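You operate a simulated robot arm through the tools that you are given. There is no shell and no other tool. Be economical: measure what you need, move in short steps, check, and stop when the job is done.

The job below is to be done with a simulated robot arm. You get a single attempt, and the scene is never put back.

TASK
Shut the bottom drawer of the blue cabinet. Push the left door of the grey cabinet shut. Shut the right door of the grey cabinet. Take the white cup on the top of the grey cabinet and put it away on the left end of the table. Take the run card and leave it on the front of the seed bench. Push the brushes drawer shut. Push the seals drawer shut. Put the teal round brush on the steel table top. Take the medium filter on the steel table top and put it away on the top of the small bench. Fetch the grey brush and set it on the shelf of the left test stand. Take the green pad and put it on the middle of the table. Put the jar from the steel table top in the white pail there. Turn the black knob to 5. Put the row card on the wooden bench top. Take the nut driver and leave it on the upper shelf of the teal rack. Any order will do. Set down upright: medium filter, grey brush.

It is judged by the outcome, as a careful person would: the job done as asked, and still so three seconds after it is handed in. It fails if anything else is knocked over, pushed out of place, dropped, spilled or broken. A push-on lid holds only when it is set on centred and level and pressed home; a screw cap is set on level and turned clockwise until tight.

THE ROBOT
A 7-joint arm with a two-finger parallel gripper on a trunk, on a base that drives. Base frame: it is fixed to the floor where the robot stands at the start and does not move with it; the origin is under the middle of the robot, x ahead of it, y to its left, z up. Units: mm, degrees, N and s.
With the tool pointing down near the work surface it reaches from about 220 to 700 mm from the robot's upright axis, wherever it stands. Its first joint turns from -115.0 to 115.0 degrees. Places, roughly: black knob [-3000, 900, 1000]; bottom drawer of the blue cabinet [700, 0, 200]; brushes drawer [-2400, -1000, 800]; front of the seed bench (164x25 cm) [-340, -1100, 860]; green pad (10x7x5 cm) [-4800, 2400, 1000]; grey brush [-2250, 1000, 1000]; jar [-3000, 1250, 1000]; left door of the grey cabinet [-1600, -800, 300]; left end of the table [-2800, 1100, 900]; medium filter [-2000, 1000, 1000]; middle of the table [-2000, 1100, 900]; nut driver (5x5x13 cm) [-4500, -100, 900]; pail [-2750, 1250, 1000]; right door of the grey cabinet [-2600, -700, 300]; row card [-2750, 750, 1000]; run card [-2250, -1250, 1000]; seals drawer [-1700, -900, 600]; shelf of the left test stand [-2400, 3000, 600]; steel table top [-2000, 1100, 900]; teal round brush (6x6x13 cm) [-1500, -1300, 900]; top of the small bench [-4700, 1600, 900]; upper shelf of the teal rack [-4800, 2800, 1000]; white cup [-2000, -1250, 1000]; wooden bench top [-4600, -300, 900]. Payload 3.91 kg.
The TCP is the grasp point between the finger pads, 30 mm short of the fingertips. In the tool frame z runs along the fingers and y along their closing line. Largest opening 110 mm; finger width 20, thickness 10; the body of the gripper, 48 by 112 mm, starts 55 mm behind the TCP.
Orientation is told as [roll, pitch, yaw] about the base's x, y, z axes, in that order, counted from this pose: with the fingers straight down and closing along the base's y, the tool's x points along the base's -x, its y along +y and its z along -z.

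THE INTERFACE
- The arm moves only by the tool servo_tool. Its argument "steps" is a list of rows, each an object of numbers (a shift or turn left out is 0, a gripper value left out holds the last): "x", "y", "z": the shift along the tool's x, y, z in mm; "rx", "ry", "rz": the turn, a rotation vector about the tool's x, y, z in degrees; "gripper": the finger opening in mm, from 0 to 110. In form: [{"x": .., "y": .., "z": .., "rx": .., "ry": .., "rz": .., "gripper": ..}, ...]. A call has 1 to 20 rows; each row is the pose to reach, as a shift and turn from the pose commanded when the call began, along the tool's axes at that moment. Rows are played at 5 a second. More than 50 mm and 8.6 degrees between two rows, or a gripper value outside its range, and nothing of the call is played. Where a pose cannot be reached the arm comes as near as it can. A force on the tool above 40 N (or 10 N above the force at the start of the call, whichever is more), or a blocked arm, ends the call early, and 0.2 s more pass. Each finger travels about 108 mm/s and halts on what it meets, pressing with about 45 N; the grip force reading is that of the motor and also rises with nothing between the fingers. The clock runs only during rows and for 0.2 s after the last one: add rows that repeat a pose to give the fingers time. The reply holds the time, the measured pose of the TCP, the force on the tool along the base axes, the opening and the grip force, in the units named above and with some noise, with the torque about the TCP (base axes, N m) and any sound that the robot's microphone picked up, and new pictures: "views" is both (left out), scene, wrist or none.
- Cameras (640 x 400 px; columns grow to the right, rows downward): "scene" is now at [-21.6, 88.4, 1340.8]; the picture's right is [-0.79, -0.61, 0.00], its down [-0.40, 0.52, -0.76] and it looks along [0.46, -0.60, -0.65] (base axes); focal length 214 px, centre (320, 200). "wrist" rides on the gripper at [72, 17, -103] in the tool frame; the picture's right is [-0.23, 0.97, 0.00], its down [-0.76, -0.18, -0.62] and it looks along [-0.61, -0.14, 0.78] (tool axes); focal length 222 px, centre (320, 200). There is no depth. A picture from a camera that has moved, and an enlarged one, comes with that camera's place and axes in the base frame and with its lens. The place of the scene camera against the robot may be out by one fixed shift of up to 25 mm in any direction.
- lift_body(by): slides the trunk up (or, below 0, down) by that many mm; the arm and the scene camera ride with it, the base frame stays. It gives what a move gives, with no picture.
- base_move(legs): drives the robot by 1 to 6 legs, each [ahead, turn to the left] in mm and degrees, along the robot's own axes; the way and the turn of a leg run together, so that a leg with both is an arc; at most 1500 mm and 180 degrees a leg. The arm and the cameras ride along, it lands a little off, and it stops where it bumps. It gives what a move gives, and a new picture of the scene camera.
- aim_head(pan, tilt): turns the head with the scene camera to pan (to the left, within 155 degrees either way) and tilt (down, from -29 to 69), counted from straight ahead of the robot. It gives what a move gives, and a new picture of the scene camera.
- inspect(camera, box): a new picture of the part [left, top, right, bottom] of that camera's present view, enlarged. The clock stands still meanwhile.
- finish_job(): hands the job in; it is judged then, once.

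Work in short steps. Places have to be worked out from the pictures, the camera data and where the tool is seen: move nearer, look again, correct. Check each grasp and each placing, and mend what went wrong. You have 567 turns and 360 pictures in all, those below and enlarged ones among them. Open the gripper and draw the arm clear of the work before you hand the job in, unless the task says otherwise; then end with one line.

The tools are called after ">>>" by a JSON object that holds its "method" and its "body". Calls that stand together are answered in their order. servo_tool: Moves the arm, as the interface text tells. Its arguments: {"type":"object","properties":{"steps":{"type":"array","items":{"type":"object","properties":{"x":{"type":"number"},"y":{"type":"number"},"z":{"type":"number"},"rx":{"type":"number"},"ry":{"type":"number"},"rz":{"type":"number"},"gripper":{"type":"number"}}}},"views":{"type":"string","enum":["both","scene","wrist","none"]}},"required":["steps"]} The other tools are called the same way: lift_body (by) slides the trunk up or down; base_move (legs) drives the base; aim_head (pan, tilt) turns the head that bears the scene camera; inspect (camera, box) takes an enlarged picture of a part of a camera's view; finish_job () hands the job in.

At the start:

```text
time_s: 0.0
ee_pos: [293.9, -396.2, 1151.7]
tcp_rot: [0.0, 0.0, 0.0]
ft_force: [-0.5, 0.8, 0.2]
moment: [0.01, 0.03, -0.01]
opening: 109.9
grip_force: 0.1
trunk travel left (down, up): [-436.0, 554.0]
robot x, y, heading: [-3.0, 0.4, -0.2]
head pan, tilt: [-52.3, 40.7]
```

scene: 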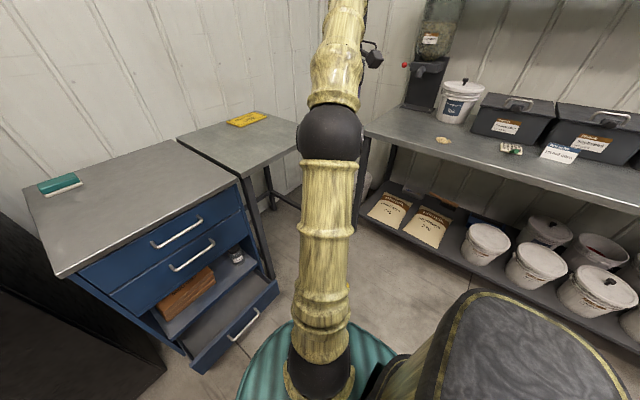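
wrist: 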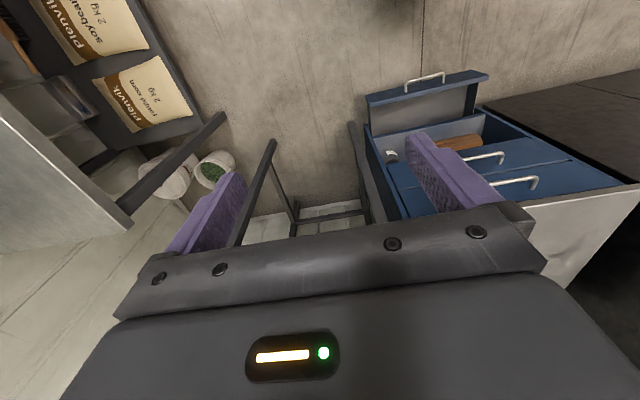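

I see the blue cabinet with its bottom drawer open to the left of the picture. I look straight at it first.

>>> {"method": "aim_head", "body": {"pan": 0, "tilt": 45}}

>>> {"method": "aim_head", "body": {"pan": -110, "tilt": 35}}

>>> {"method": "aim_head", "body": {"pan": 150, "tilt": 25}}

```text
time_s: 1.2
ee_pos: [293.3, -395.8, 1150.6]
tcp_rot: [0.1, 0.0, 0.0]
ft_force: [0.7, 0.6, 0.0]
moment: [0.04, -0.02, -0.01]
opening: 109.9
grip_force: 0.0
trunk travel left (down, up): [-436.0, 554.0]
robot x, y, heading: [0.4, -2.7, -0.0]
head pan, tilt: [0.0, 45.0]
camera scene: at [8.0, 155.2, 1334.6], right [0.0, -1.0, 0.0], down [-0.71, 0.0, -0.71], along [0.71, 0.0, -0.71], focal length 214 px, centre (320, 200)
```

scene: 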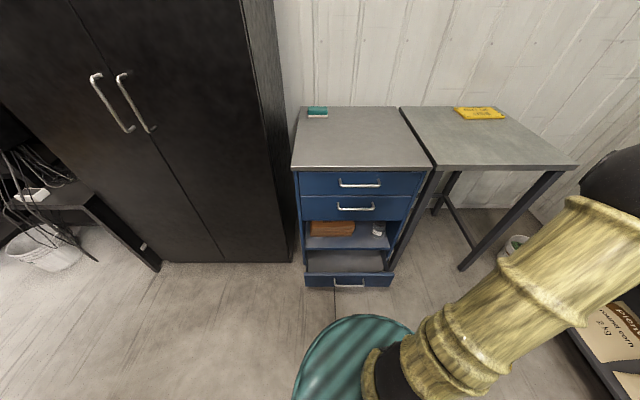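

```text
time_s: 3.1
ee_pos: [294.4, -395.8, 1151.5]
tcp_rot: [0.0, 0.0, -0.1]
ft_force: [-0.5, 0.5, 0.4]
moment: [0.01, 0.0, 0.02]
opening: 110.0
grip_force: 0.1
trunk travel left (down, up): [-436.0, 554.0]
robot x, y, heading: [-0.9, -0.5, 0.1]
head pan, tilt: [-110.0, 35.0]
camera scene: at [-103.4, 72.5, 1349.4], right [-0.94, 0.34, 0.0], down [0.2, 0.54, -0.82], along [-0.28, -0.77, -0.57], focal length 214 px, centre (320, 200)
```

scene: 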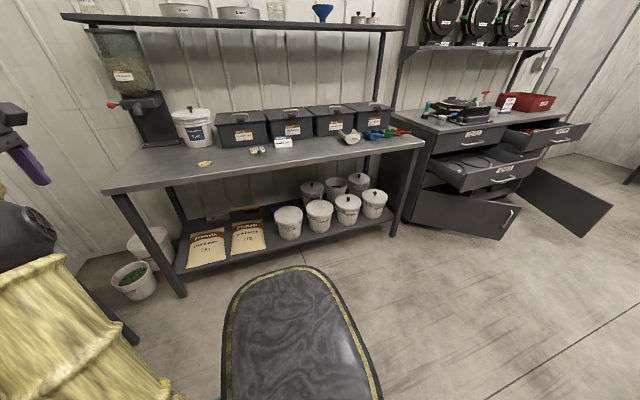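

```text
time_s: 6.7
ee_pos: [295.0, -396.5, 1151.5]
tcp_rot: [0.0, 0.0, 0.0]
ft_force: [0.8, -0.3, 0.5]
moment: [0.0, -0.01, -0.02]
opening: 110.1
grip_force: 0.0
trunk travel left (down, up): [-436.0, 554.0]
robot x, y, heading: [1.3, -2.3, 0.3]
head pan, tilt: [150.0, 25.0]
camera scene: at [-153.1, 201.3, 1365.2], right [0.5, 0.87, 0.0], down [0.37, -0.21, -0.91], along [-0.78, 0.45, -0.42], focal length 214 px, centre (320, 200)
```

scene: 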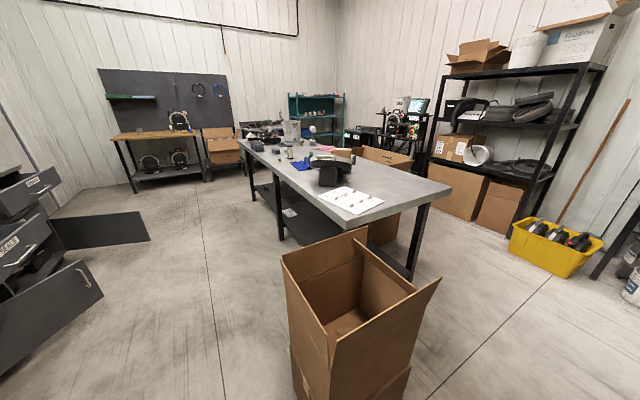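

The bottom drawer's front is around x≈500, y≈0, about 300 mm out. I bring the tool in front of the robot, close the fingers and tilt it forward.

>>> {"method": "servo_tool", "body": {"steps": [{"y": 50, "gripper": 0}, {"y": 100, "ry": -8}, {"y": 150, "ry": -16}, {"y": 200, "ry": -24}, {"y": 250, "ry": -32}, {"y": 300, "ry": -40}, {"y": 350, "ry": -48}, {"y": 390, "ry": -55}], "views": "none"}}

>>> {"method": "lift_body", "body": {"by": -430}}

>>> {"method": "aim_head", "body": {"pan": 0, "tilt": 50}}

```text
time_s: 8.5
ee_pos: [426.4, -86.9, 1015.7]
tcp_rot: [2.1, -50.8, 0.2]
ft_force: [-0.7, 0.9, 0.4]
moment: [0.0, -0.02, 0.03]
opening: 0.0
grip_force: 37.7
out of reach, approached as far as the arm can: row 5, 6, 7, 8
trunk travel left (down, up): [-436.0, 554.0]
robot x, y, heading: [-1.3, -2.2, -0.1]
head pan, tilt: [150.0, 25.0]
```

```text
refused: -430 is not a number from -400 to 400
```

```text
time_s: 10.9
ee_pos: [426.4, -87.6, 1014.4]
tcp_rot: [2.0, -50.6, 0.3]
ft_force: [-0.2, -0.2, -0.1]
moment: [0.0, 0.02, 0.05]
opening: 0.1
grip_force: 37.4
trunk travel left (down, up): [-436.0, 554.0]
robot x, y, heading: [-0.9, -0.2, 0.1]
head pan, tilt: [0.0, 50.0]
camera scene: at [3.6, 155.4, 1327.7], right [0.0, -1.0, 0.0], down [-0.77, 0.0, -0.64], along [0.64, 0.0, -0.77], focal length 214 px, centre (320, 200)
```

scene: 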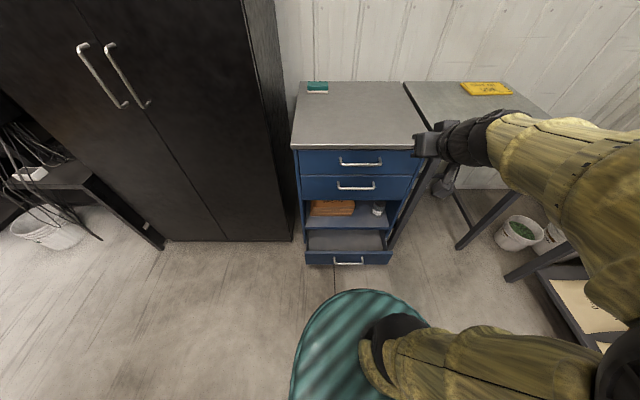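

The arm is clear of the cabinet; I lower the trunk.

>>> {"method": "lift_body", "body": {"by": -400}}

>>> {"method": "servo_tool", "body": {"steps": [{"z": 0}], "views": "both"}}

```text
time_s: 12.5
ee_pos: [336.3, -41.4, 757.2]
tcp_rot: [11.3, -29.3, -4.4]
ft_force: [-0.2, -1.1, 0.0]
moment: [0.03, 0.01, -0.01]
opening: 0.0
grip_force: 37.7
trunk travel left (down, up): [-323.0, 667.0]
robot x, y, heading: [-0.6, -1.5, -0.1]
head pan, tilt: [0.0, 50.0]
stopped: the arm was blocked; the commanded pose is now the measured one
```

```text
time_s: 12.9
ee_pos: [336.6, -41.7, 757.7]
tcp_rot: [11.3, -29.3, -4.4]
ft_force: [-0.3, 0.2, 0.0]
moment: [-0.01, 0.02, -0.02]
opening: 0.0
grip_force: 37.9
trunk travel left (down, up): [-323.0, 667.0]
robot x, y, heading: [-0.6, -1.9, 0.1]
head pan, tilt: [0.0, 50.0]
camera scene: at [3.6, 155.4, 1220.4], right [0.0, -1.0, 0.0], down [-0.77, 0.0, -0.64], along [0.64, 0.0, -0.77], focal length 214 px, centre (320, 200)
camera wrist: at [222.6, -37.1, 814.0], right [0.18, 0.94, 0.28], down [0.36, -0.33, 0.88], along [0.92, -0.06, -0.4], focal length 222 px, centre (320, 200)
```

scene: 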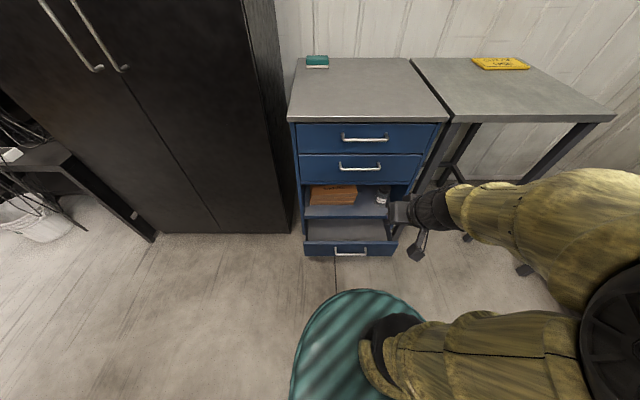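
wrist: 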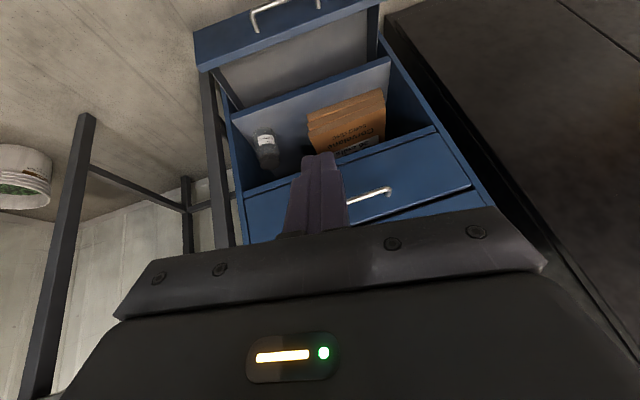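

The lift halted partway with the arm in an awkward pose. I stretch the arm forward and down and square up its orientation.

>>> {"method": "servo_tool", "body": {"steps": [{"x": -5, "y": 10, "z": 30, "rx": 2.5, "rz": -1}, {"x": -10, "y": 20, "z": 60, "rx": 5, "rz": -2}, {"x": -15, "y": 30, "z": 95, "rx": 7, "rz": -3}, {"x": -20, "y": 40, "z": 126, "rx": 9.1, "rz": -3.8}], "views": "none"}}

>>> {"method": "lift_body", "body": {"by": -310}}

```text
time_s: 13.9
ee_pos: [412.0, 21.6, 665.7]
tcp_rot: [-3.4, -26.8, 13.7]
ft_force: [0.7, 2.7, -0.1]
moment: [-0.19, 0.05, -0.03]
opening: 0.0
grip_force: 38.0
out of reach, approached as far as the arm can: row 1, 2, 3, 4
trunk travel left (down, up): [-323.0, 667.0]
robot x, y, heading: [-2.5, 3.9, 0.2]
head pan, tilt: [0.0, 50.0]
```

```text
time_s: 17.0
ee_pos: [416.4, 17.8, 359.7]
tcp_rot: [2.5, -28.4, -0.7]
ft_force: [-0.3, -0.4, 0.5]
moment: [-0.03, 0.02, -0.01]
opening: 0.1
grip_force: 37.4
trunk travel left (down, up): [-13.0, 977.0]
robot x, y, heading: [-0.1, -0.2, 0.2]
head pan, tilt: [0.0, 50.0]
```

Now at (416, 18, 360) with the trunk low. I check both views before approaching the drawer.

>>> {"method": "servo_tool", "body": {"steps": [{"z": 0}]}}

```text
time_s: 17.4
ee_pos: [416.6, 18.1, 359.5]
tcp_rot: [2.6, -28.4, -0.7]
ft_force: [-0.4, 0.2, 0.2]
moment: [0.01, 0.01, 0.01]
opening: 0.0
grip_force: 37.5
trunk travel left (down, up): [-13.0, 977.0]
robot x, y, heading: [1.1, 0.1, -0.1]
head pan, tilt: [0.0, 50.0]
camera scene: at [3.6, 155.3, 904.4], right [0.0, -1.0, 0.0], down [-0.77, 0.0, -0.64], along [0.64, 0.0, -0.77], focal length 214 px, centre (320, 200)
camera wrist: at [304.6, 30.6, 417.0], right [0.19, 0.97, 0.15], down [0.37, -0.21, 0.9], along [0.91, -0.12, -0.4], focal length 222 px, centre (320, 200)
```

scene: 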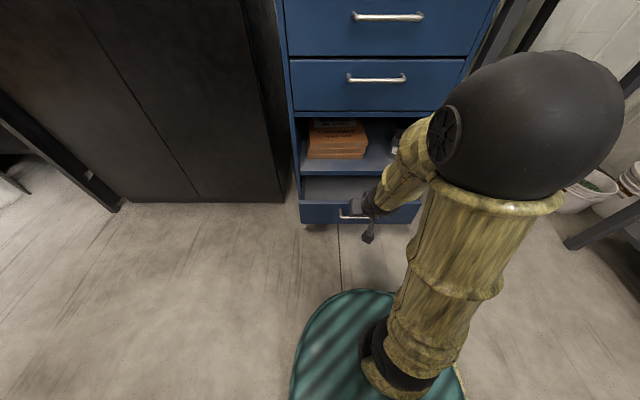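
wrist: 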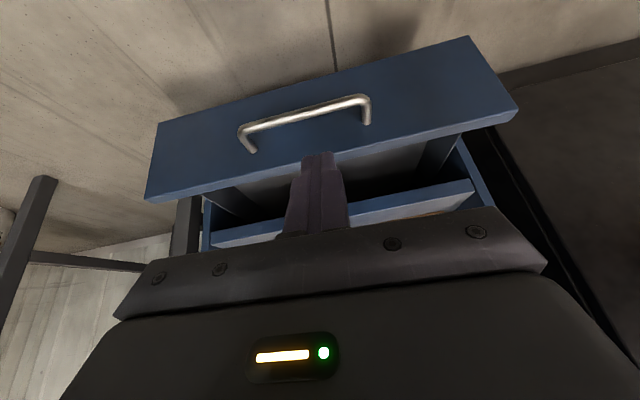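

Triangulating, the drawer handle is near (480, 4, 240) and the front face near x≈510, top edge z≈282. I place the tip at the face beside the handle (y≈-100), then push forward.

>>> {"method": "servo_tool", "body": {"steps": [{"y": -40, "rx": 1.3, "ry": -6}, {"y": -80, "rx": 2.6, "ry": -12}, {"y": -118, "rx": 2.6, "ry": -16.6}, {"x": 1, "y": -118, "z": 45, "rx": 2.6, "ry": -16.6}, {"x": 2, "y": -118, "z": 90, "rx": 2.6, "ry": -16.6}, {"x": 3, "y": -118, "z": 110, "rx": 2.6, "ry": -16.6}]}}

```text
time_s: 18.8
ee_pos: [469.8, -97.8, 257.3]
tcp_rot: [0.2, -45.1, -1.3]
ft_force: [0.5, -0.4, 0.4]
moment: [0.0, 0.02, 0.01]
opening: 0.2
grip_force: 37.4
out of reach, approached as far as the arm can: row 1, 2, 3, 4, 5, 6
trunk travel left (down, up): [-13.0, 977.0]
robot x, y, heading: [3.0, -0.3, -0.0]
head pan, tilt: [0.0, 50.0]
camera scene: at [3.6, 155.3, 904.4], right [0.0, -1.0, 0.0], down [-0.77, 0.0, -0.64], along [0.64, 0.0, -0.77], focal length 214 px, centre (320, 200)
camera wrist: at [346.3, -79.8, 279.4], right [0.18, 0.97, 0.16], down [0.09, -0.18, 0.98], along [0.98, -0.16, -0.12], focal length 222 px, centre (320, 200)
```

scene: 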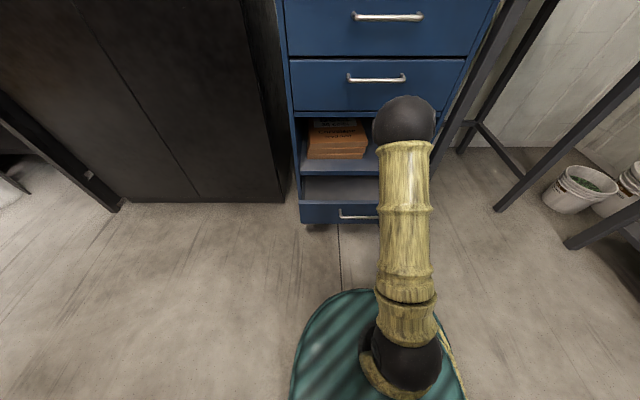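
wrist: 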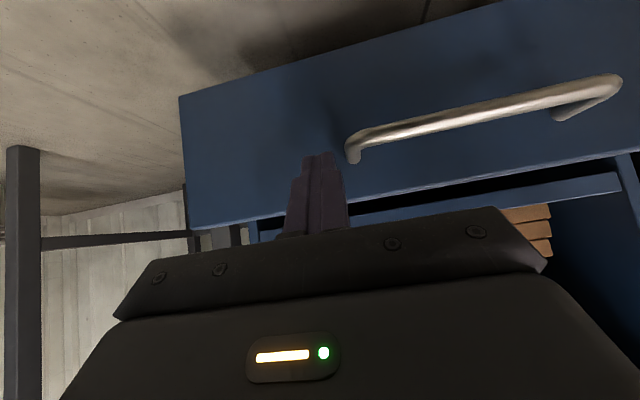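

The tip sits beside the handle, just short of the face. I push forward horizontally.

>>> {"method": "servo_tool", "body": {"steps": [{"x": -21, "z": 21}, {"x": -42, "z": 42}, {"x": -63, "z": 63}, {"x": -84, "z": 84}, {"x": -105, "z": 105}, {"x": -126, "z": 126}]}}

```text
time_s: 20.2
ee_pos: [640.8, -103.2, 252.1]
tcp_rot: [0.1, -44.2, -1.2]
ft_force: [-9.9, 0.9, 3.9]
moment: [0.04, 0.08, 0.05]
opening: 0.0
grip_force: 37.5
trunk travel left (down, up): [-13.0, 977.0]
robot x, y, heading: [-1.8, -0.3, 0.1]
head pan, tilt: [0.0, 50.0]
stopped in row 6: the force on the tool passed its limit at 105 N (the readings are from after the stop); the commanded pose is now the measured one
camera scene: at [3.0, 155.4, 904.4], right [0.0, -1.0, 0.0], down [-0.77, 0.0, -0.64], along [0.64, 0.0, -0.77], focal length 214 px, centre (320, 200)
camera wrist: at [518.6, -84.8, 276.8], right [0.18, 0.97, 0.16], down [0.11, -0.18, 0.98], along [0.98, -0.16, -0.14], focal length 222 px, centre (320, 200)
```

scene: 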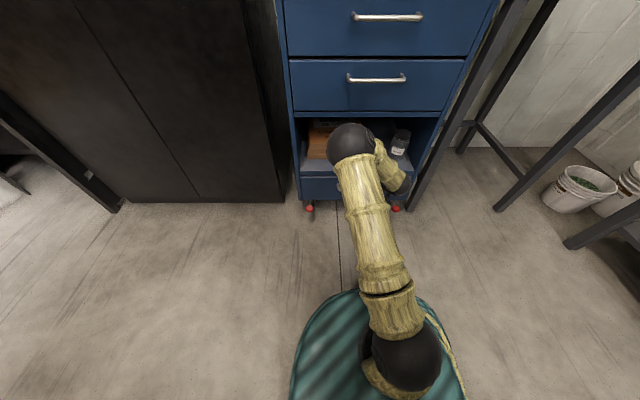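
wrist: 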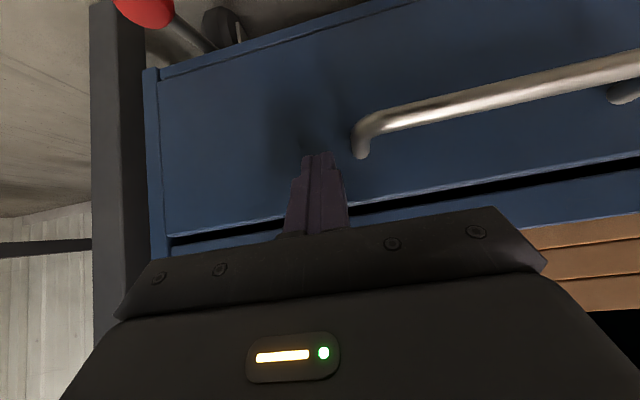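

The push ended against a hard stop; the front looks flush with the frame. I press once more gently and inspect.

>>> {"method": "servo_tool", "body": {"steps": [{"x": -10, "z": 10}, {"x": -12, "z": 12}], "views": "none"}}

>>> {"method": "servo_tool", "body": {"steps": [{"x": 28, "z": -28}, {"x": 56, "z": -56}, {"x": 84, "z": -84}, {"x": 112, "z": -112}]}}

```text
time_s: 20.5
ee_pos: [641.7, -103.6, 250.7]
tcp_rot: [-0.1, -43.6, -1.4]
ft_force: [-2.7, -0.4, 1.0]
moment: [0.04, 0.04, -0.01]
opening: 0.0
grip_force: 37.7
trunk travel left (down, up): [-13.0, 977.0]
robot x, y, heading: [3.0, -0.4, -0.2]
head pan, tilt: [0.0, 50.0]
stopped in row 1: the force on the tool passed its limit at 51 N (the readings are from after the stop); the commanded pose is now the measured one
```

```text
time_s: 21.5
ee_pos: [483.8, -100.0, 253.6]
tcp_rot: [-0.1, -43.6, -1.2]
ft_force: [-0.4, -0.2, 0.7]
moment: [-0.03, 0.02, 0.0]
opening: 0.0
grip_force: 37.6
trunk travel left (down, up): [-13.0, 977.0]
robot x, y, heading: [-3.1, -3.8, -0.4]
head pan, tilt: [0.0, 50.0]
camera scene: at [3.5, 155.3, 904.4], right [0.0, -1.0, 0.0], down [-0.77, 0.0, -0.64], along [0.64, 0.0, -0.77], focal length 214 px, centre (320, 200)
camera wrist: at [360.6, -80.0, 278.2], right [0.19, 0.97, 0.16], down [0.12, -0.18, 0.98], along [0.98, -0.16, -0.15], focal length 222 px, centre (320, 200)
```

scene: 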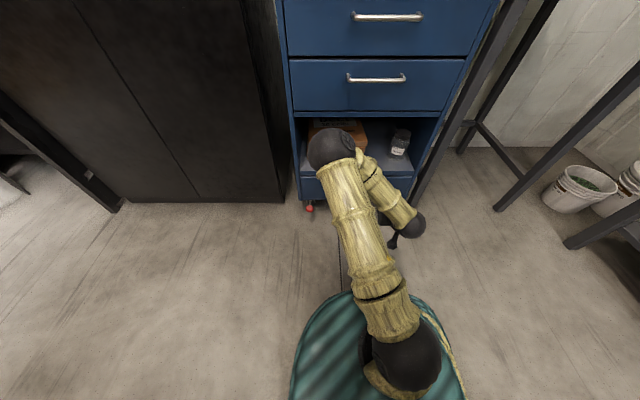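
wrist: 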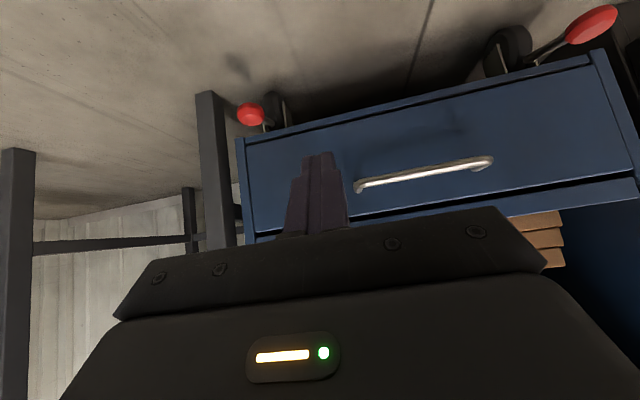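

The drawer is shut. I raise the trunk and go to a compact travel pose before driving to the grey cabinet.

>>> {"method": "lift_body", "body": {"by": 400}}

>>> {"method": "base_move", "body": {"legs": [[0, -150], [900, 0]]}}

>>> {"method": "aim_head", "body": {"pan": 0, "tilt": 35}}

```text
time_s: 25.3
ee_pos: [484.0, -100.0, 653.4]
tcp_rot: [-0.1, -43.6, -1.2]
ft_force: [-0.3, -0.5, -0.1]
moment: [0.0, 0.0, -0.01]
opening: 0.0
grip_force: 37.8
trunk travel left (down, up): [-413.0, 577.0]
robot x, y, heading: [0.1, 1.0, -0.1]
head pan, tilt: [0.0, 50.0]
```

```text
time_s: 40.0
ee_pos: [-1260.8, -546.0, 651.7]
tcp_rot: [-0.1, -43.6, -153.4]
ft_force: [0.2, 0.5, 0.8]
moment: [-0.02, -0.01, 0.0]
opening: 0.0
grip_force: 37.5
trunk travel left (down, up): [-413.0, 577.0]
robot x, y, heading: [-787.4, -402.8, -152.2]
head pan, tilt: [0.0, 50.0]
camera scene: at [-744.1, -547.5, 1304.4], right [-0.46, 0.89, 0.0], down [0.68, 0.36, -0.64], along [-0.57, -0.3, -0.77], focal length 214 px, centre (320, 200)
```

scene: 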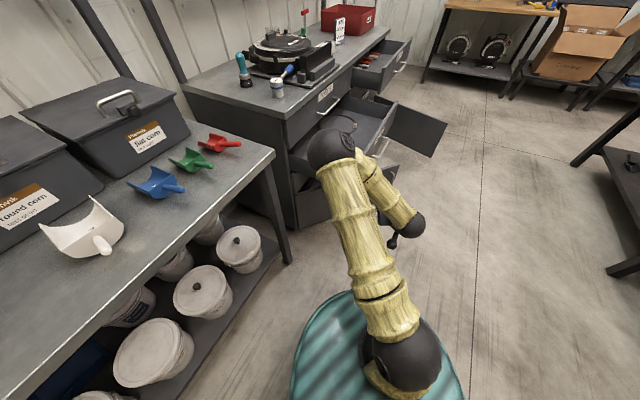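

```text
time_s: 40.8
ee_pos: [-1259.5, -545.7, 651.2]
tcp_rot: [-0.1, -43.6, -153.4]
ft_force: [0.8, 0.0, -0.9]
moment: [-0.01, 0.0, -0.04]
opening: 0.0
grip_force: 37.7
trunk travel left (down, up): [-413.0, 577.0]
robot x, y, heading: [-788.7, -405.5, -152.3]
head pan, tilt: [0.0, 35.0]
camera scene: at [-753.9, -552.6, 1326.1], right [-0.46, 0.89, 0.0], down [0.51, 0.27, -0.82], along [-0.73, -0.38, -0.57], focal length 214 px, centre (320, 200)
```

scene: 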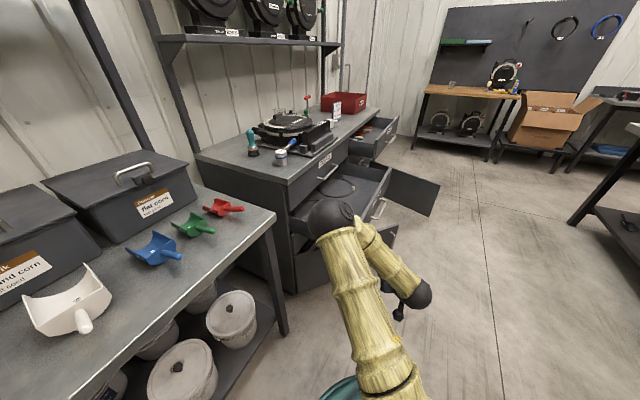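

The grey cabinet is ahead-left. I drive to a spot facing the middle of its front.

>>> {"method": "base_move", "body": {"legs": [[0, -48], [1180, 0], [0, 110]]}}

>>> {"method": "aim_head", "body": {"pan": -30, "tilt": 35}}

>>> {"method": "aim_head", "body": {"pan": 30, "tilt": 35}}

```text
time_s: 57.7
ee_pos: [-1994.0, -457.3, 652.2]
tcp_rot: [0.0, -43.6, -92.0]
ft_force: [-0.3, -0.3, -0.1]
moment: [-0.01, 0.02, -0.03]
opening: 0.2
grip_force: 37.7
trunk travel left (down, up): [-413.0, 577.0]
robot x, y, heading: [-1889.4, 22.8, -90.9]
head pan, tilt: [0.0, 35.0]
camera scene: at [-1750.7, -2.9, 1326.1], right [-1.0, 0.02, 0.0], down [0.01, 0.57, -0.82], along [-0.01, -0.82, -0.57], focal length 214 px, centre (320, 200)
```

scene: 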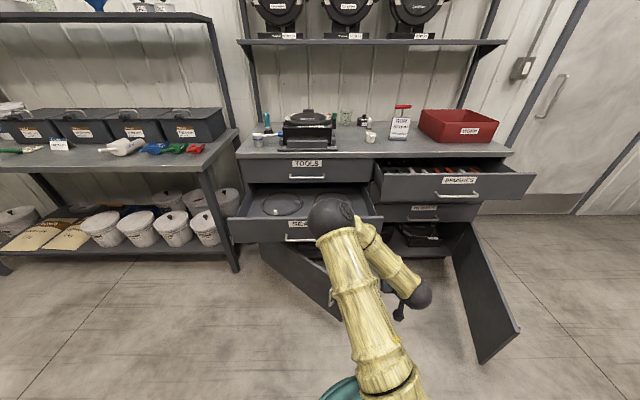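

```text
time_s: 58.6
ee_pos: [-1994.1, -457.0, 653.7]
tcp_rot: [-0.1, -43.6, -91.9]
ft_force: [-0.2, -0.5, -0.8]
moment: [-0.04, -0.01, -0.01]
opening: 0.0
grip_force: 37.0
trunk travel left (down, up): [-413.0, 577.0]
robot x, y, heading: [-1890.9, 22.8, -91.0]
head pan, tilt: [-30.0, 35.0]
camera scene: at [-1794.5, 9.6, 1326.1], right [-0.86, 0.51, 0.0], down [0.29, 0.49, -0.82], along [-0.42, -0.7, -0.57], focal length 214 px, centre (320, 200)
```

scene: 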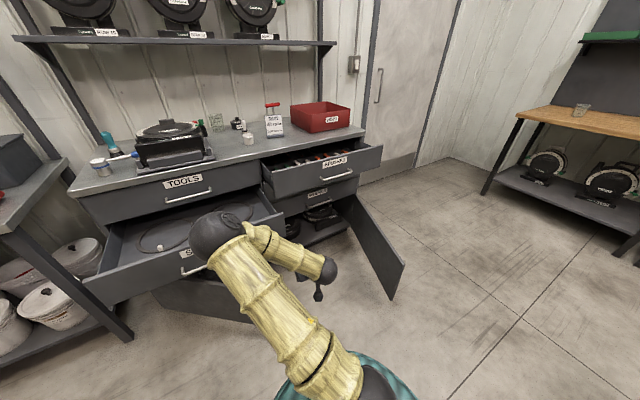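

```text
time_s: 59.9
ee_pos: [-1994.4, -457.4, 653.6]
tcp_rot: [-0.1, -43.6, -92.0]
ft_force: [0.2, 0.3, 0.1]
moment: [0.01, 0.03, -0.02]
opening: 0.0
grip_force: 38.0
trunk travel left (down, up): [-413.0, 577.0]
robot x, y, heading: [-1886.4, 27.3, -90.7]
head pan, tilt: [30.0, 35.0]
camera scene: at [-1706.5, 8.2, 1326.1], right [-0.87, -0.49, 0.0], down [-0.28, 0.5, -0.82], along [0.4, -0.72, -0.57], focal length 214 px, centre (320, 200)
```

scene: 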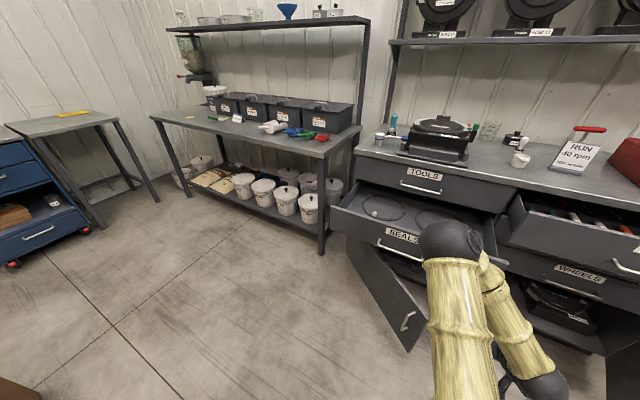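

I have estimates: seals drawer handle ≈(-1668,-735,600), brushes handle ≈(-2340,-790,800), cabinet face y≈-970. I first reposition in front of the seals drawer.

>>> {"method": "base_move", "body": {"legs": [[0, 60], [250, 0], [0, -59]]}}

>>> {"method": "aim_head", "body": {"pan": 0, "tilt": 45}}

```text
time_s: 69.4
ee_pos: [-1783.4, -588.0, 652.2]
tcp_rot: [-0.2, -43.6, -91.5]
ft_force: [-0.1, -0.3, -0.7]
moment: [-0.01, 0.01, 0.0]
opening: 0.0
grip_force: 37.1
trunk travel left (down, up): [-413.0, 577.0]
robot x, y, heading: [-1681.5, -104.3, -90.3]
head pan, tilt: [30.0, 35.0]
camera scene: at [-1497.7, -119.6, 1326.1], right [-0.87, -0.49, 0.0], down [-0.28, 0.5, -0.82], along [0.4, -0.71, -0.57], focal length 214 px, centre (320, 200)
```

scene: 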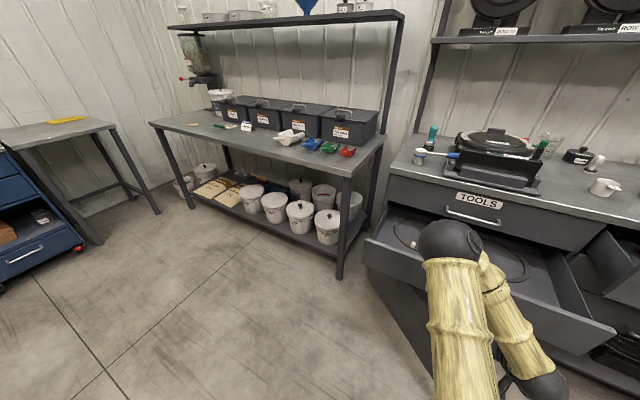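

```text
time_s: 70.4
ee_pos: [-1783.0, -586.9, 652.9]
tcp_rot: [-0.1, -43.6, -91.6]
ft_force: [0.6, -0.3, 0.0]
moment: [0.01, 0.0, -0.01]
opening: 0.1
grip_force: 37.8
trunk travel left (down, up): [-413.0, 577.0]
robot x, y, heading: [-1680.6, -104.5, -90.6]
head pan, tilt: [0.0, 45.0]
camera scene: at [-1541.7, -124.2, 1311.3], right [-1.0, 0.01, 0.0], down [0.01, 0.71, -0.71], along [-0.01, -0.71, -0.71], focal length 214 px, centre (320, 200)
```

scene: 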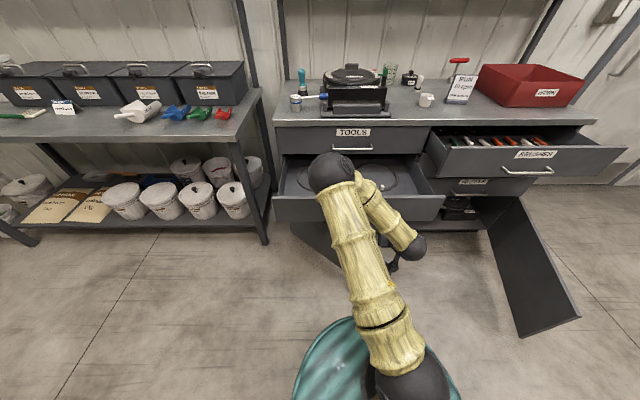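

I tilt the tool nearer to horizontal and look through the wrist camera at the seals drawer.

>>> {"method": "servo_tool", "body": {"steps": [{"ry": -8}, {"ry": -16}, {"ry": -24}, {"ry": -30}]}}

```text
time_s: 71.4
ee_pos: [-1784.9, -595.6, 648.7]
tcp_rot: [-0.3, -73.7, -91.3]
ft_force: [0.6, -0.6, -0.4]
moment: [0.01, 0.0, -0.04]
opening: 0.1
grip_force: 37.7
out of reach, approached as far as the arm can: row 2, 3, 4
trunk travel left (down, up): [-413.0, 577.0]
robot x, y, heading: [-1683.7, -105.5, -90.5]
head pan, tilt: [0.0, 45.0]
camera scene: at [-1541.3, -124.3, 1311.2], right [-1.0, 0.01, 0.0], down [0.01, 0.71, -0.71], along [-0.01, -0.71, -0.71], focal length 214 px, centre (320, 200)
camera wrist: at [-1764.9, -476.9, 608.1], right [0.97, -0.09, 0.22], down [-0.16, 0.39, 0.91], along [-0.17, -0.92, 0.36], focal length 222 px, centre (320, 200)
```

scene: 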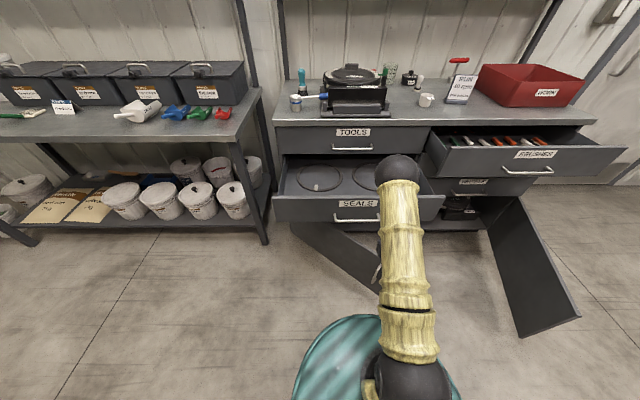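
wrist: 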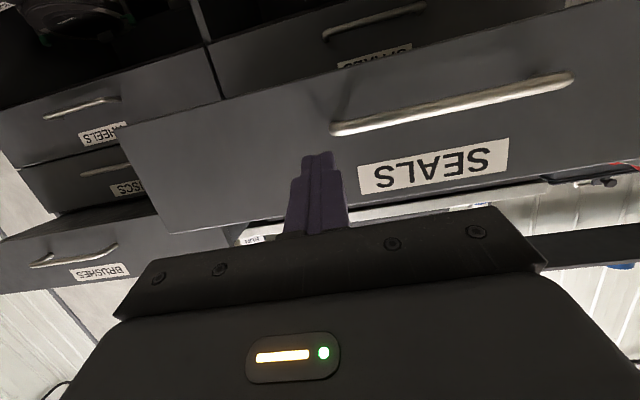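

The seals drawer face is at y≈-725, handle end x≈-1776, z≈626. I shift to x≈-1820 beside the handle and push toward -y.

>>> {"method": "servo_tool", "body": {"steps": [{"y": -38}, {"x": -11, "z": 38, "y": -38}, {"x": -22, "z": 77, "y": -38}, {"x": -33, "z": 115, "y": -38}, {"x": -44, "z": 153, "y": -38}, {"x": -55, "z": 192, "y": -38}, {"x": -66, "z": 230, "y": -38}, {"x": -77, "z": 268, "y": -38}, {"x": -88, "z": 307, "y": -38}, {"x": -99, "z": 345, "y": -38}]}}

```text
time_s: 73.6
ee_pos: [-1834.6, -953.8, 644.2]
tcp_rot: [-0.2, -73.5, -91.6]
ft_force: [-0.2, -0.3, -0.7]
moment: [0.0, -0.02, -0.02]
opening: 0.0
grip_force: 37.9
trunk travel left (down, up): [-413.0, 577.0]
robot x, y, heading: [-1680.7, -101.8, -90.6]
head pan, tilt: [0.0, 45.0]
camera scene: at [-1541.9, -124.2, 1311.3], right [-1.0, 0.01, 0.0], down [0.01, 0.71, -0.71], along [-0.01, -0.71, -0.71], focal length 214 px, centre (320, 200)
camera wrist: at [-1813.8, -835.3, 604.9], right [0.97, -0.09, 0.22], down [-0.17, 0.39, 0.91], along [-0.17, -0.92, 0.36], focal length 222 px, centre (320, 200)
```

scene: 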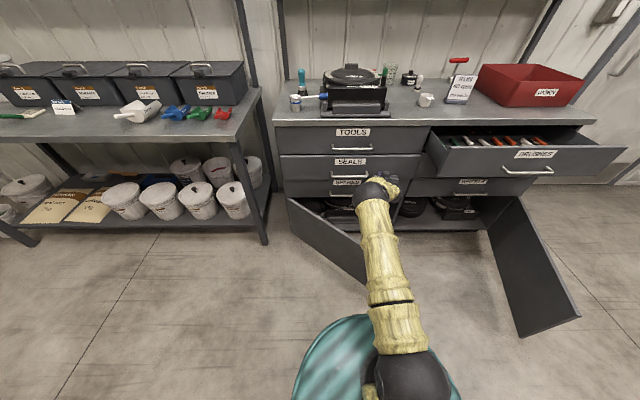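
wrist: 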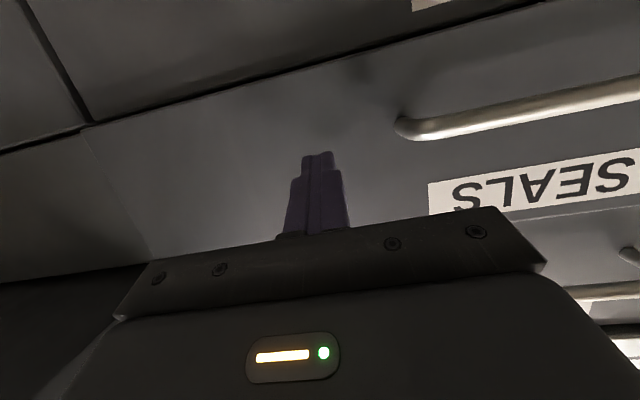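

It's nearly shut; reach is fine. I push further until it meets a stop.

>>> {"method": "servo_tool", "body": {"steps": [{"x": -3, "z": 10}, {"x": -6, "z": 20}, {"x": -9, "z": 30}]}}

```text
time_s: 74.4
ee_pos: [-1835.9, -984.5, 646.6]
tcp_rot: [-0.1, -73.6, -91.5]
ft_force: [-0.6, -0.3, -0.3]
moment: [-0.02, 0.0, 0.0]
opening: 0.0
grip_force: 37.8
trunk travel left (down, up): [-413.0, 577.0]
robot x, y, heading: [-1681.9, -107.9, -90.6]
head pan, tilt: [0.0, 45.0]
camera scene: at [-1541.8, -124.4, 1311.3], right [-1.0, 0.01, 0.0], down [0.01, 0.71, -0.71], along [-0.01, -0.71, -0.71], focal length 214 px, centre (320, 200)
camera wrist: at [-1814.9, -865.8, 606.0], right [0.97, -0.09, 0.22], down [-0.17, 0.39, 0.91], along [-0.17, -0.92, 0.36], focal length 222 px, centre (320, 200)
```

scene: 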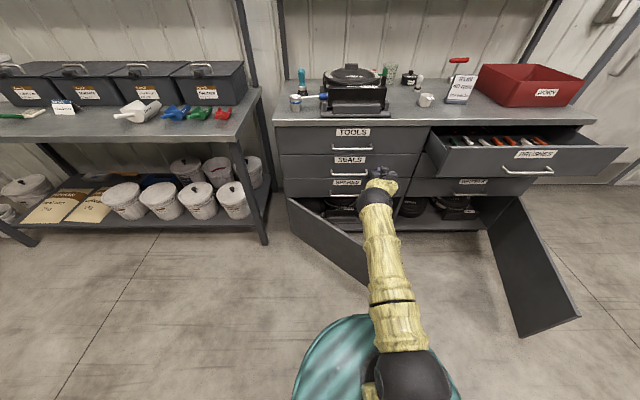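
wrist: 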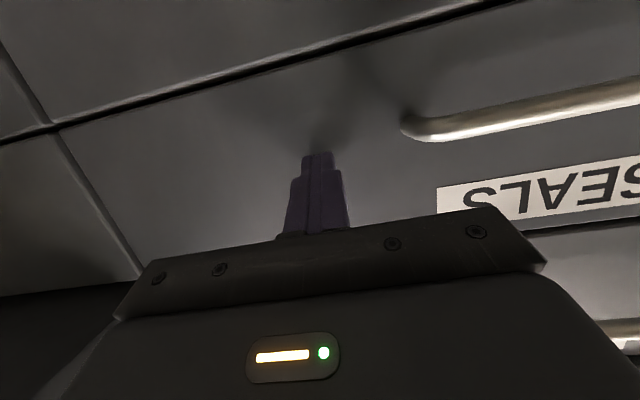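

Still no resistance; it's almost flush. I continue a bit.

>>> {"method": "servo_tool", "body": {"steps": [{"x": -2, "z": 7}, {"x": -4, "z": 14}, {"x": -6, "z": 21}, {"x": -8, "z": 28}]}}

```text
time_s: 74.8
ee_pos: [-1834.6, -987.5, 646.6]
tcp_rot: [-0.3, -73.5, -91.5]
ft_force: [7.4, 43.1, 12.4]
moment: [-0.43, -0.07, 0.28]
opening: 0.0
grip_force: 38.1
trunk travel left (down, up): [-413.0, 577.0]
robot x, y, heading: [-1683.6, -102.4, -90.5]
head pan, tilt: [0.0, 45.0]
stopped in row 2: the force on the tool passed its limit at 61 N (the readings are from after the stop); the commanded pose is now the measured one
camera scene: at [-1540.9, -119.2, 1311.6], right [-1.0, 0.01, 0.0], down [0.01, 0.7, -0.71], along [-0.01, -0.71, -0.7], focal length 214 px, centre (320, 200)
camera wrist: at [-1814.7, -868.7, 606.6], right [0.97, -0.09, 0.22], down [-0.17, 0.39, 0.91], along [-0.17, -0.92, 0.36], focal length 222 px, centre (320, 200)
```

scene: 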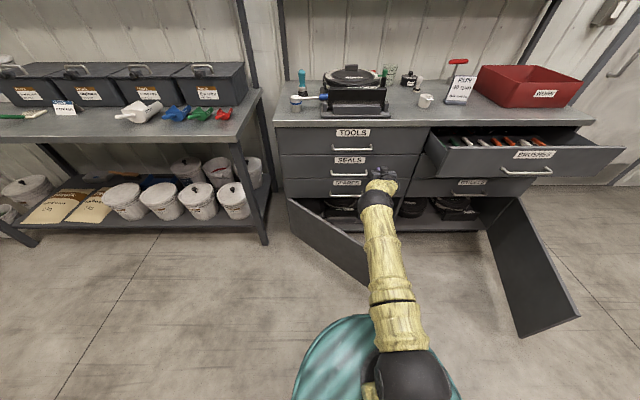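
wrist: 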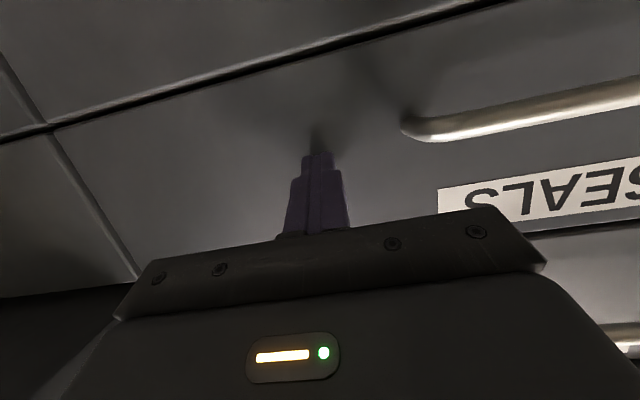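

The seals drawer is shut. I retract to y≈-520, then lower the trunk to push the left door near its free edge.

>>> {"method": "servo_tool", "body": {"steps": [{"x": 13, "z": -46}, {"x": 26, "z": -92}, {"x": 39, "z": -138}, {"x": 52, "z": -184}, {"x": 65, "z": -230}, {"x": 78, "z": -276}, {"x": 91, "z": -322}, {"x": 104, "z": -368}, {"x": 117, "z": -414}, {"x": 130, "z": -450}], "views": "none"}}

>>> {"method": "lift_body", "body": {"by": -300}}

>>> {"method": "servo_tool", "body": {"steps": [{"z": 0}]}}

```text
time_s: 77.0
ee_pos: [-1841.2, -549.2, 626.9]
tcp_rot: [-0.3, -73.1, -91.3]
ft_force: [0.4, 0.3, -0.4]
moment: [-0.03, 0.02, -0.03]
opening: 0.0
grip_force: 37.7
out of reach, approached as far as the arm can: row 9, 10
trunk travel left (down, up): [-413.0, 577.0]
robot x, y, heading: [-1682.4, -104.1, -90.4]
head pan, tilt: [0.0, 45.0]
```

```text
time_s: 80.0
ee_pos: [-1842.6, -548.7, 327.5]
tcp_rot: [-0.1, -73.2, -91.4]
ft_force: [-0.9, 0.0, -0.6]
moment: [0.02, 0.01, 0.0]
opening: 0.0
grip_force: 38.0
trunk travel left (down, up): [-113.0, 877.0]
robot x, y, heading: [-1681.9, -103.0, -90.2]
head pan, tilt: [0.0, 45.0]
```

```text
time_s: 80.4
ee_pos: [-1842.3, -548.6, 328.3]
tcp_rot: [-0.1, -73.2, -91.5]
ft_force: [-0.2, 0.5, -0.2]
moment: [0.0, 0.01, 0.0]
opening: 0.0
grip_force: 38.0
trunk travel left (down, up): [-113.0, 877.0]
robot x, y, heading: [-1683.7, -101.2, -90.7]
head pan, tilt: [0.0, 45.0]
camera scene: at [-1541.8, -124.1, 1011.3], right [-1.0, 0.01, 0.0], down [0.01, 0.71, -0.71], along [-0.01, -0.71, -0.71], focal length 214 px, centre (320, 200)
camera wrist: at [-1821.5, -429.8, 287.9], right [0.97, -0.09, 0.22], down [-0.17, 0.38, 0.91], along [-0.17, -0.92, 0.36], focal length 222 px, centre (320, 200)
```

scene: 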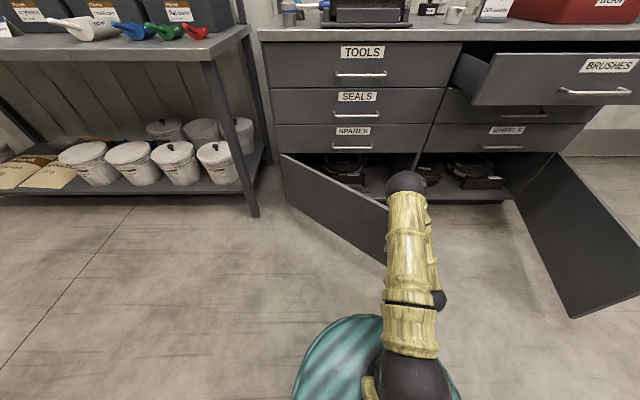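
wrist: 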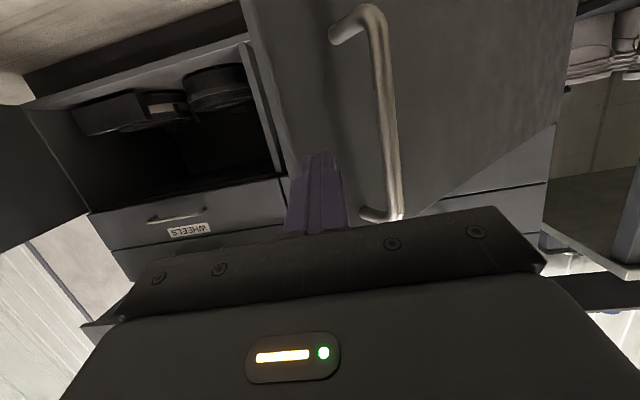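

The tip lies between the door's free edge and its handle. I push it shut along an arc about the hinge at ≈(-1375,-1014).

>>> {"method": "servo_tool", "body": {"steps": [{"y": -22, "x": -11, "z": 36}, {"y": -45, "x": -22, "z": 74}, {"y": -65, "x": -32, "z": 105}, {"y": -85, "x": -41, "z": 137}, {"y": -100, "x": -51, "z": 170}, {"y": -116, "x": -61, "z": 203}, {"y": -128, "x": -72, "z": 238}, {"y": -139, "x": -82, "z": 273}]}}

```text
time_s: 82.2
ee_pos: [-1988.9, -831.9, 325.3]
tcp_rot: [-0.2, -73.2, -91.4]
ft_force: [0.3, 0.3, -1.0]
moment: [0.0, -0.03, 0.01]
opening: 0.2
grip_force: 38.2
trunk travel left (down, up): [-113.0, 877.0]
robot x, y, heading: [-1680.4, -103.6, -90.8]
head pan, tilt: [0.0, 45.0]
camera scene: at [-1541.9, -124.1, 1011.3], right [-1.0, 0.01, 0.0], down [0.01, 0.71, -0.71], along [-0.01, -0.71, -0.71], focal length 214 px, centre (320, 200)
camera wrist: at [-1967.4, -712.7, 287.2], right [0.97, -0.09, 0.22], down [-0.17, 0.38, 0.91], along [-0.17, -0.92, 0.35], focal length 222 px, centre (320, 200)
```

scene: 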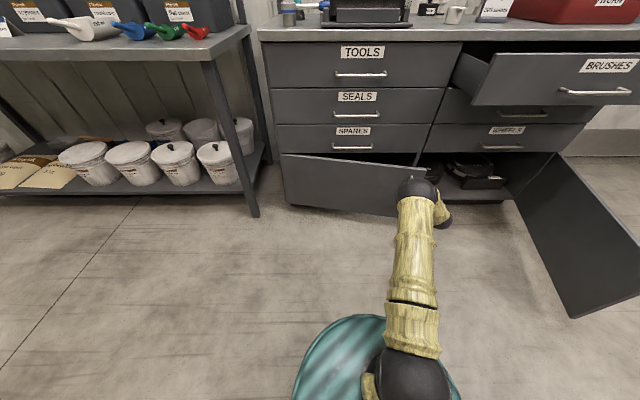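
wrist: 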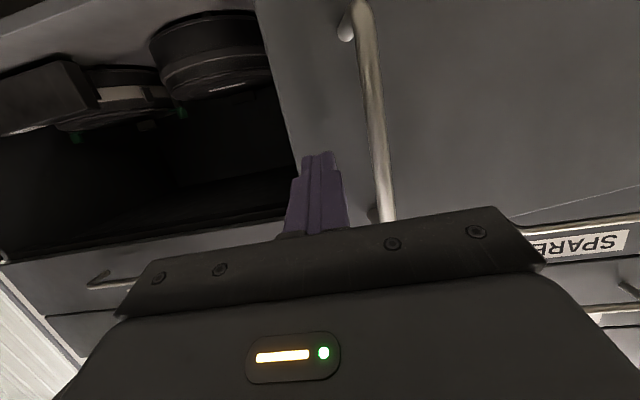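

The door follows. I continue the arc to closed.

>>> {"method": "servo_tool", "body": {"steps": [{"y": -5, "x": -11, "z": 36}, {"y": -9, "x": -22, "z": 72}, {"y": -11, "x": -33, "z": 108}, {"y": -12, "x": -43, "z": 143}, {"y": -12, "x": -52, "z": 172}]}}

```text
time_s: 83.4
ee_pos: [-2005.8, -966.4, 326.1]
tcp_rot: [-0.1, -73.2, -91.7]
ft_force: [1.0, 0.6, 0.4]
moment: [0.03, 0.0, 0.0]
opening: 0.0
grip_force: 38.1
out of reach, approached as far as the arm can: row 4, 5
trunk travel left (down, up): [-113.0, 877.0]
robot x, y, heading: [-1680.6, -102.6, -90.4]
head pan, tilt: [0.0, 45.0]
camera scene: at [-1541.9, -124.1, 1011.3], right [-1.0, 0.01, 0.0], down [0.01, 0.71, -0.71], along [-0.01, -0.71, -0.71], focal length 214 px, centre (320, 200)
camera wrist: at [-1983.9, -848.3, 287.7], right [0.97, -0.1, 0.22], down [-0.17, 0.38, 0.91], along [-0.17, -0.92, 0.36], focal length 222 px, centre (320, 200)
```

scene: 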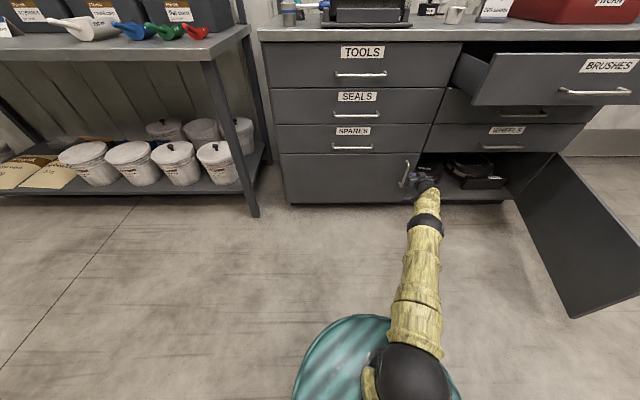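
wrist: 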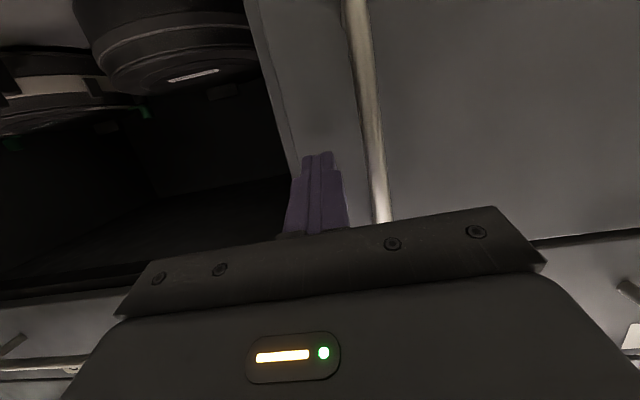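

Nearly shut but at the limit of reach. I back the tool off, drive 100 mm nearer, and push the rest by servo.

>>> {"method": "servo_tool", "body": {"steps": [{"x": 12, "z": -40}, {"x": 24, "z": -80}, {"x": 36, "z": -120}], "views": "none"}}

>>> {"method": "base_move", "body": {"legs": [[100, 0]]}}

```text
time_s: 84.2
ee_pos: [-1998.2, -844.2, 326.7]
tcp_rot: [-0.1, -73.3, -91.5]
ft_force: [0.3, 0.3, -0.2]
moment: [0.01, 0.0, -0.05]
opening: 0.1
grip_force: 37.7
trunk travel left (down, up): [-113.0, 877.0]
robot x, y, heading: [-1682.6, -104.8, -90.5]
head pan, tilt: [0.0, 45.0]
```

```text
time_s: 85.5
ee_pos: [-2000.0, -942.3, 325.2]
tcp_rot: [-0.1, -73.1, -91.6]
ft_force: [1.5, -0.1, 0.3]
moment: [0.03, 0.04, 0.0]
opening: 0.0
grip_force: 38.2
trunk travel left (down, up): [-113.0, 877.0]
robot x, y, heading: [-1683.3, -204.5, -90.9]
head pan, tilt: [0.0, 45.0]
camera scene: at [-1543.0, -222.8, 1011.3], right [-1.0, 0.01, 0.0], down [0.01, 0.71, -0.71], along [-0.01, -0.71, -0.71], focal length 214 px, centre (320, 200)
```

scene: 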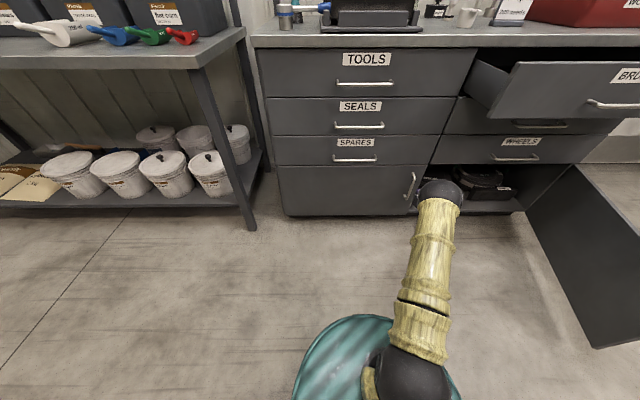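

The tip is now ~45 mm from the closed plane; I push it fully shut.

>>> {"method": "servo_tool", "body": {"steps": [{"x": -6, "z": 20}, {"x": -11, "z": 38}, {"x": -14, "z": 46}, {"x": -17, "z": 56}]}}

```text
time_s: 86.3
ee_pos: [-2004.5, -987.2, 322.9]
tcp_rot: [-0.3, -72.9, -91.5]
ft_force: [0.5, 11.3, 3.6]
moment: [-0.16, 0.02, 0.07]
opening: 0.0
grip_force: 37.8
trunk travel left (down, up): [-113.0, 877.0]
robot x, y, heading: [-1682.0, -200.0, -90.5]
head pan, tilt: [0.0, 45.0]
stopped in row 4: the force on the tool passed its limit at 62 N (the readings are from after the stop); the commanded pose is now the measured one
camera scene: at [-1542.8, -221.6, 1011.4], right [-1.0, 0.01, 0.0], down [0.01, 0.71, -0.71], along [-0.01, -0.71, -0.71], focal length 214 px, centre (320, 200)
camera wrist: at [-1982.6, -868.1, 285.2], right [0.97, -0.09, 0.22], down [-0.17, 0.38, 0.91], along [-0.17, -0.92, 0.35], focal length 222 px, centre (320, 200)
```

scene: 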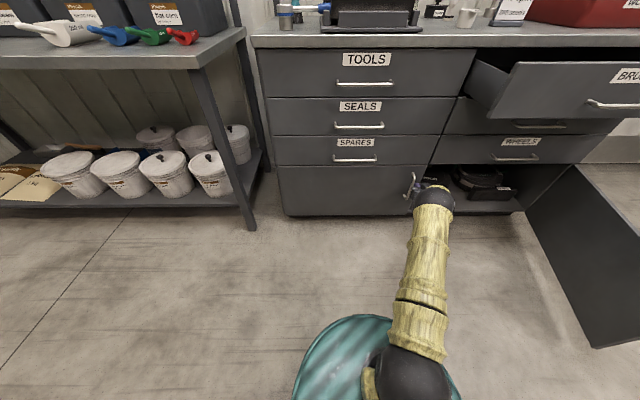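
wrist: 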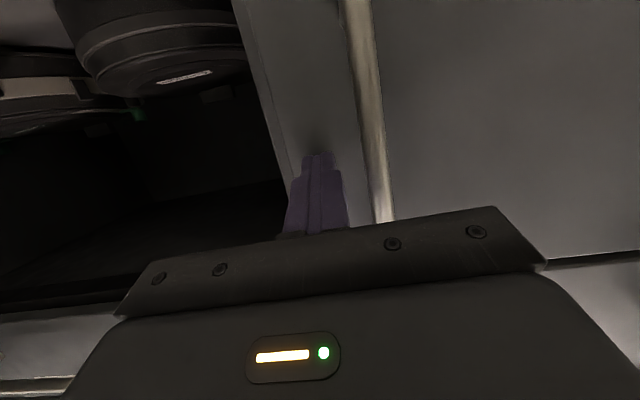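

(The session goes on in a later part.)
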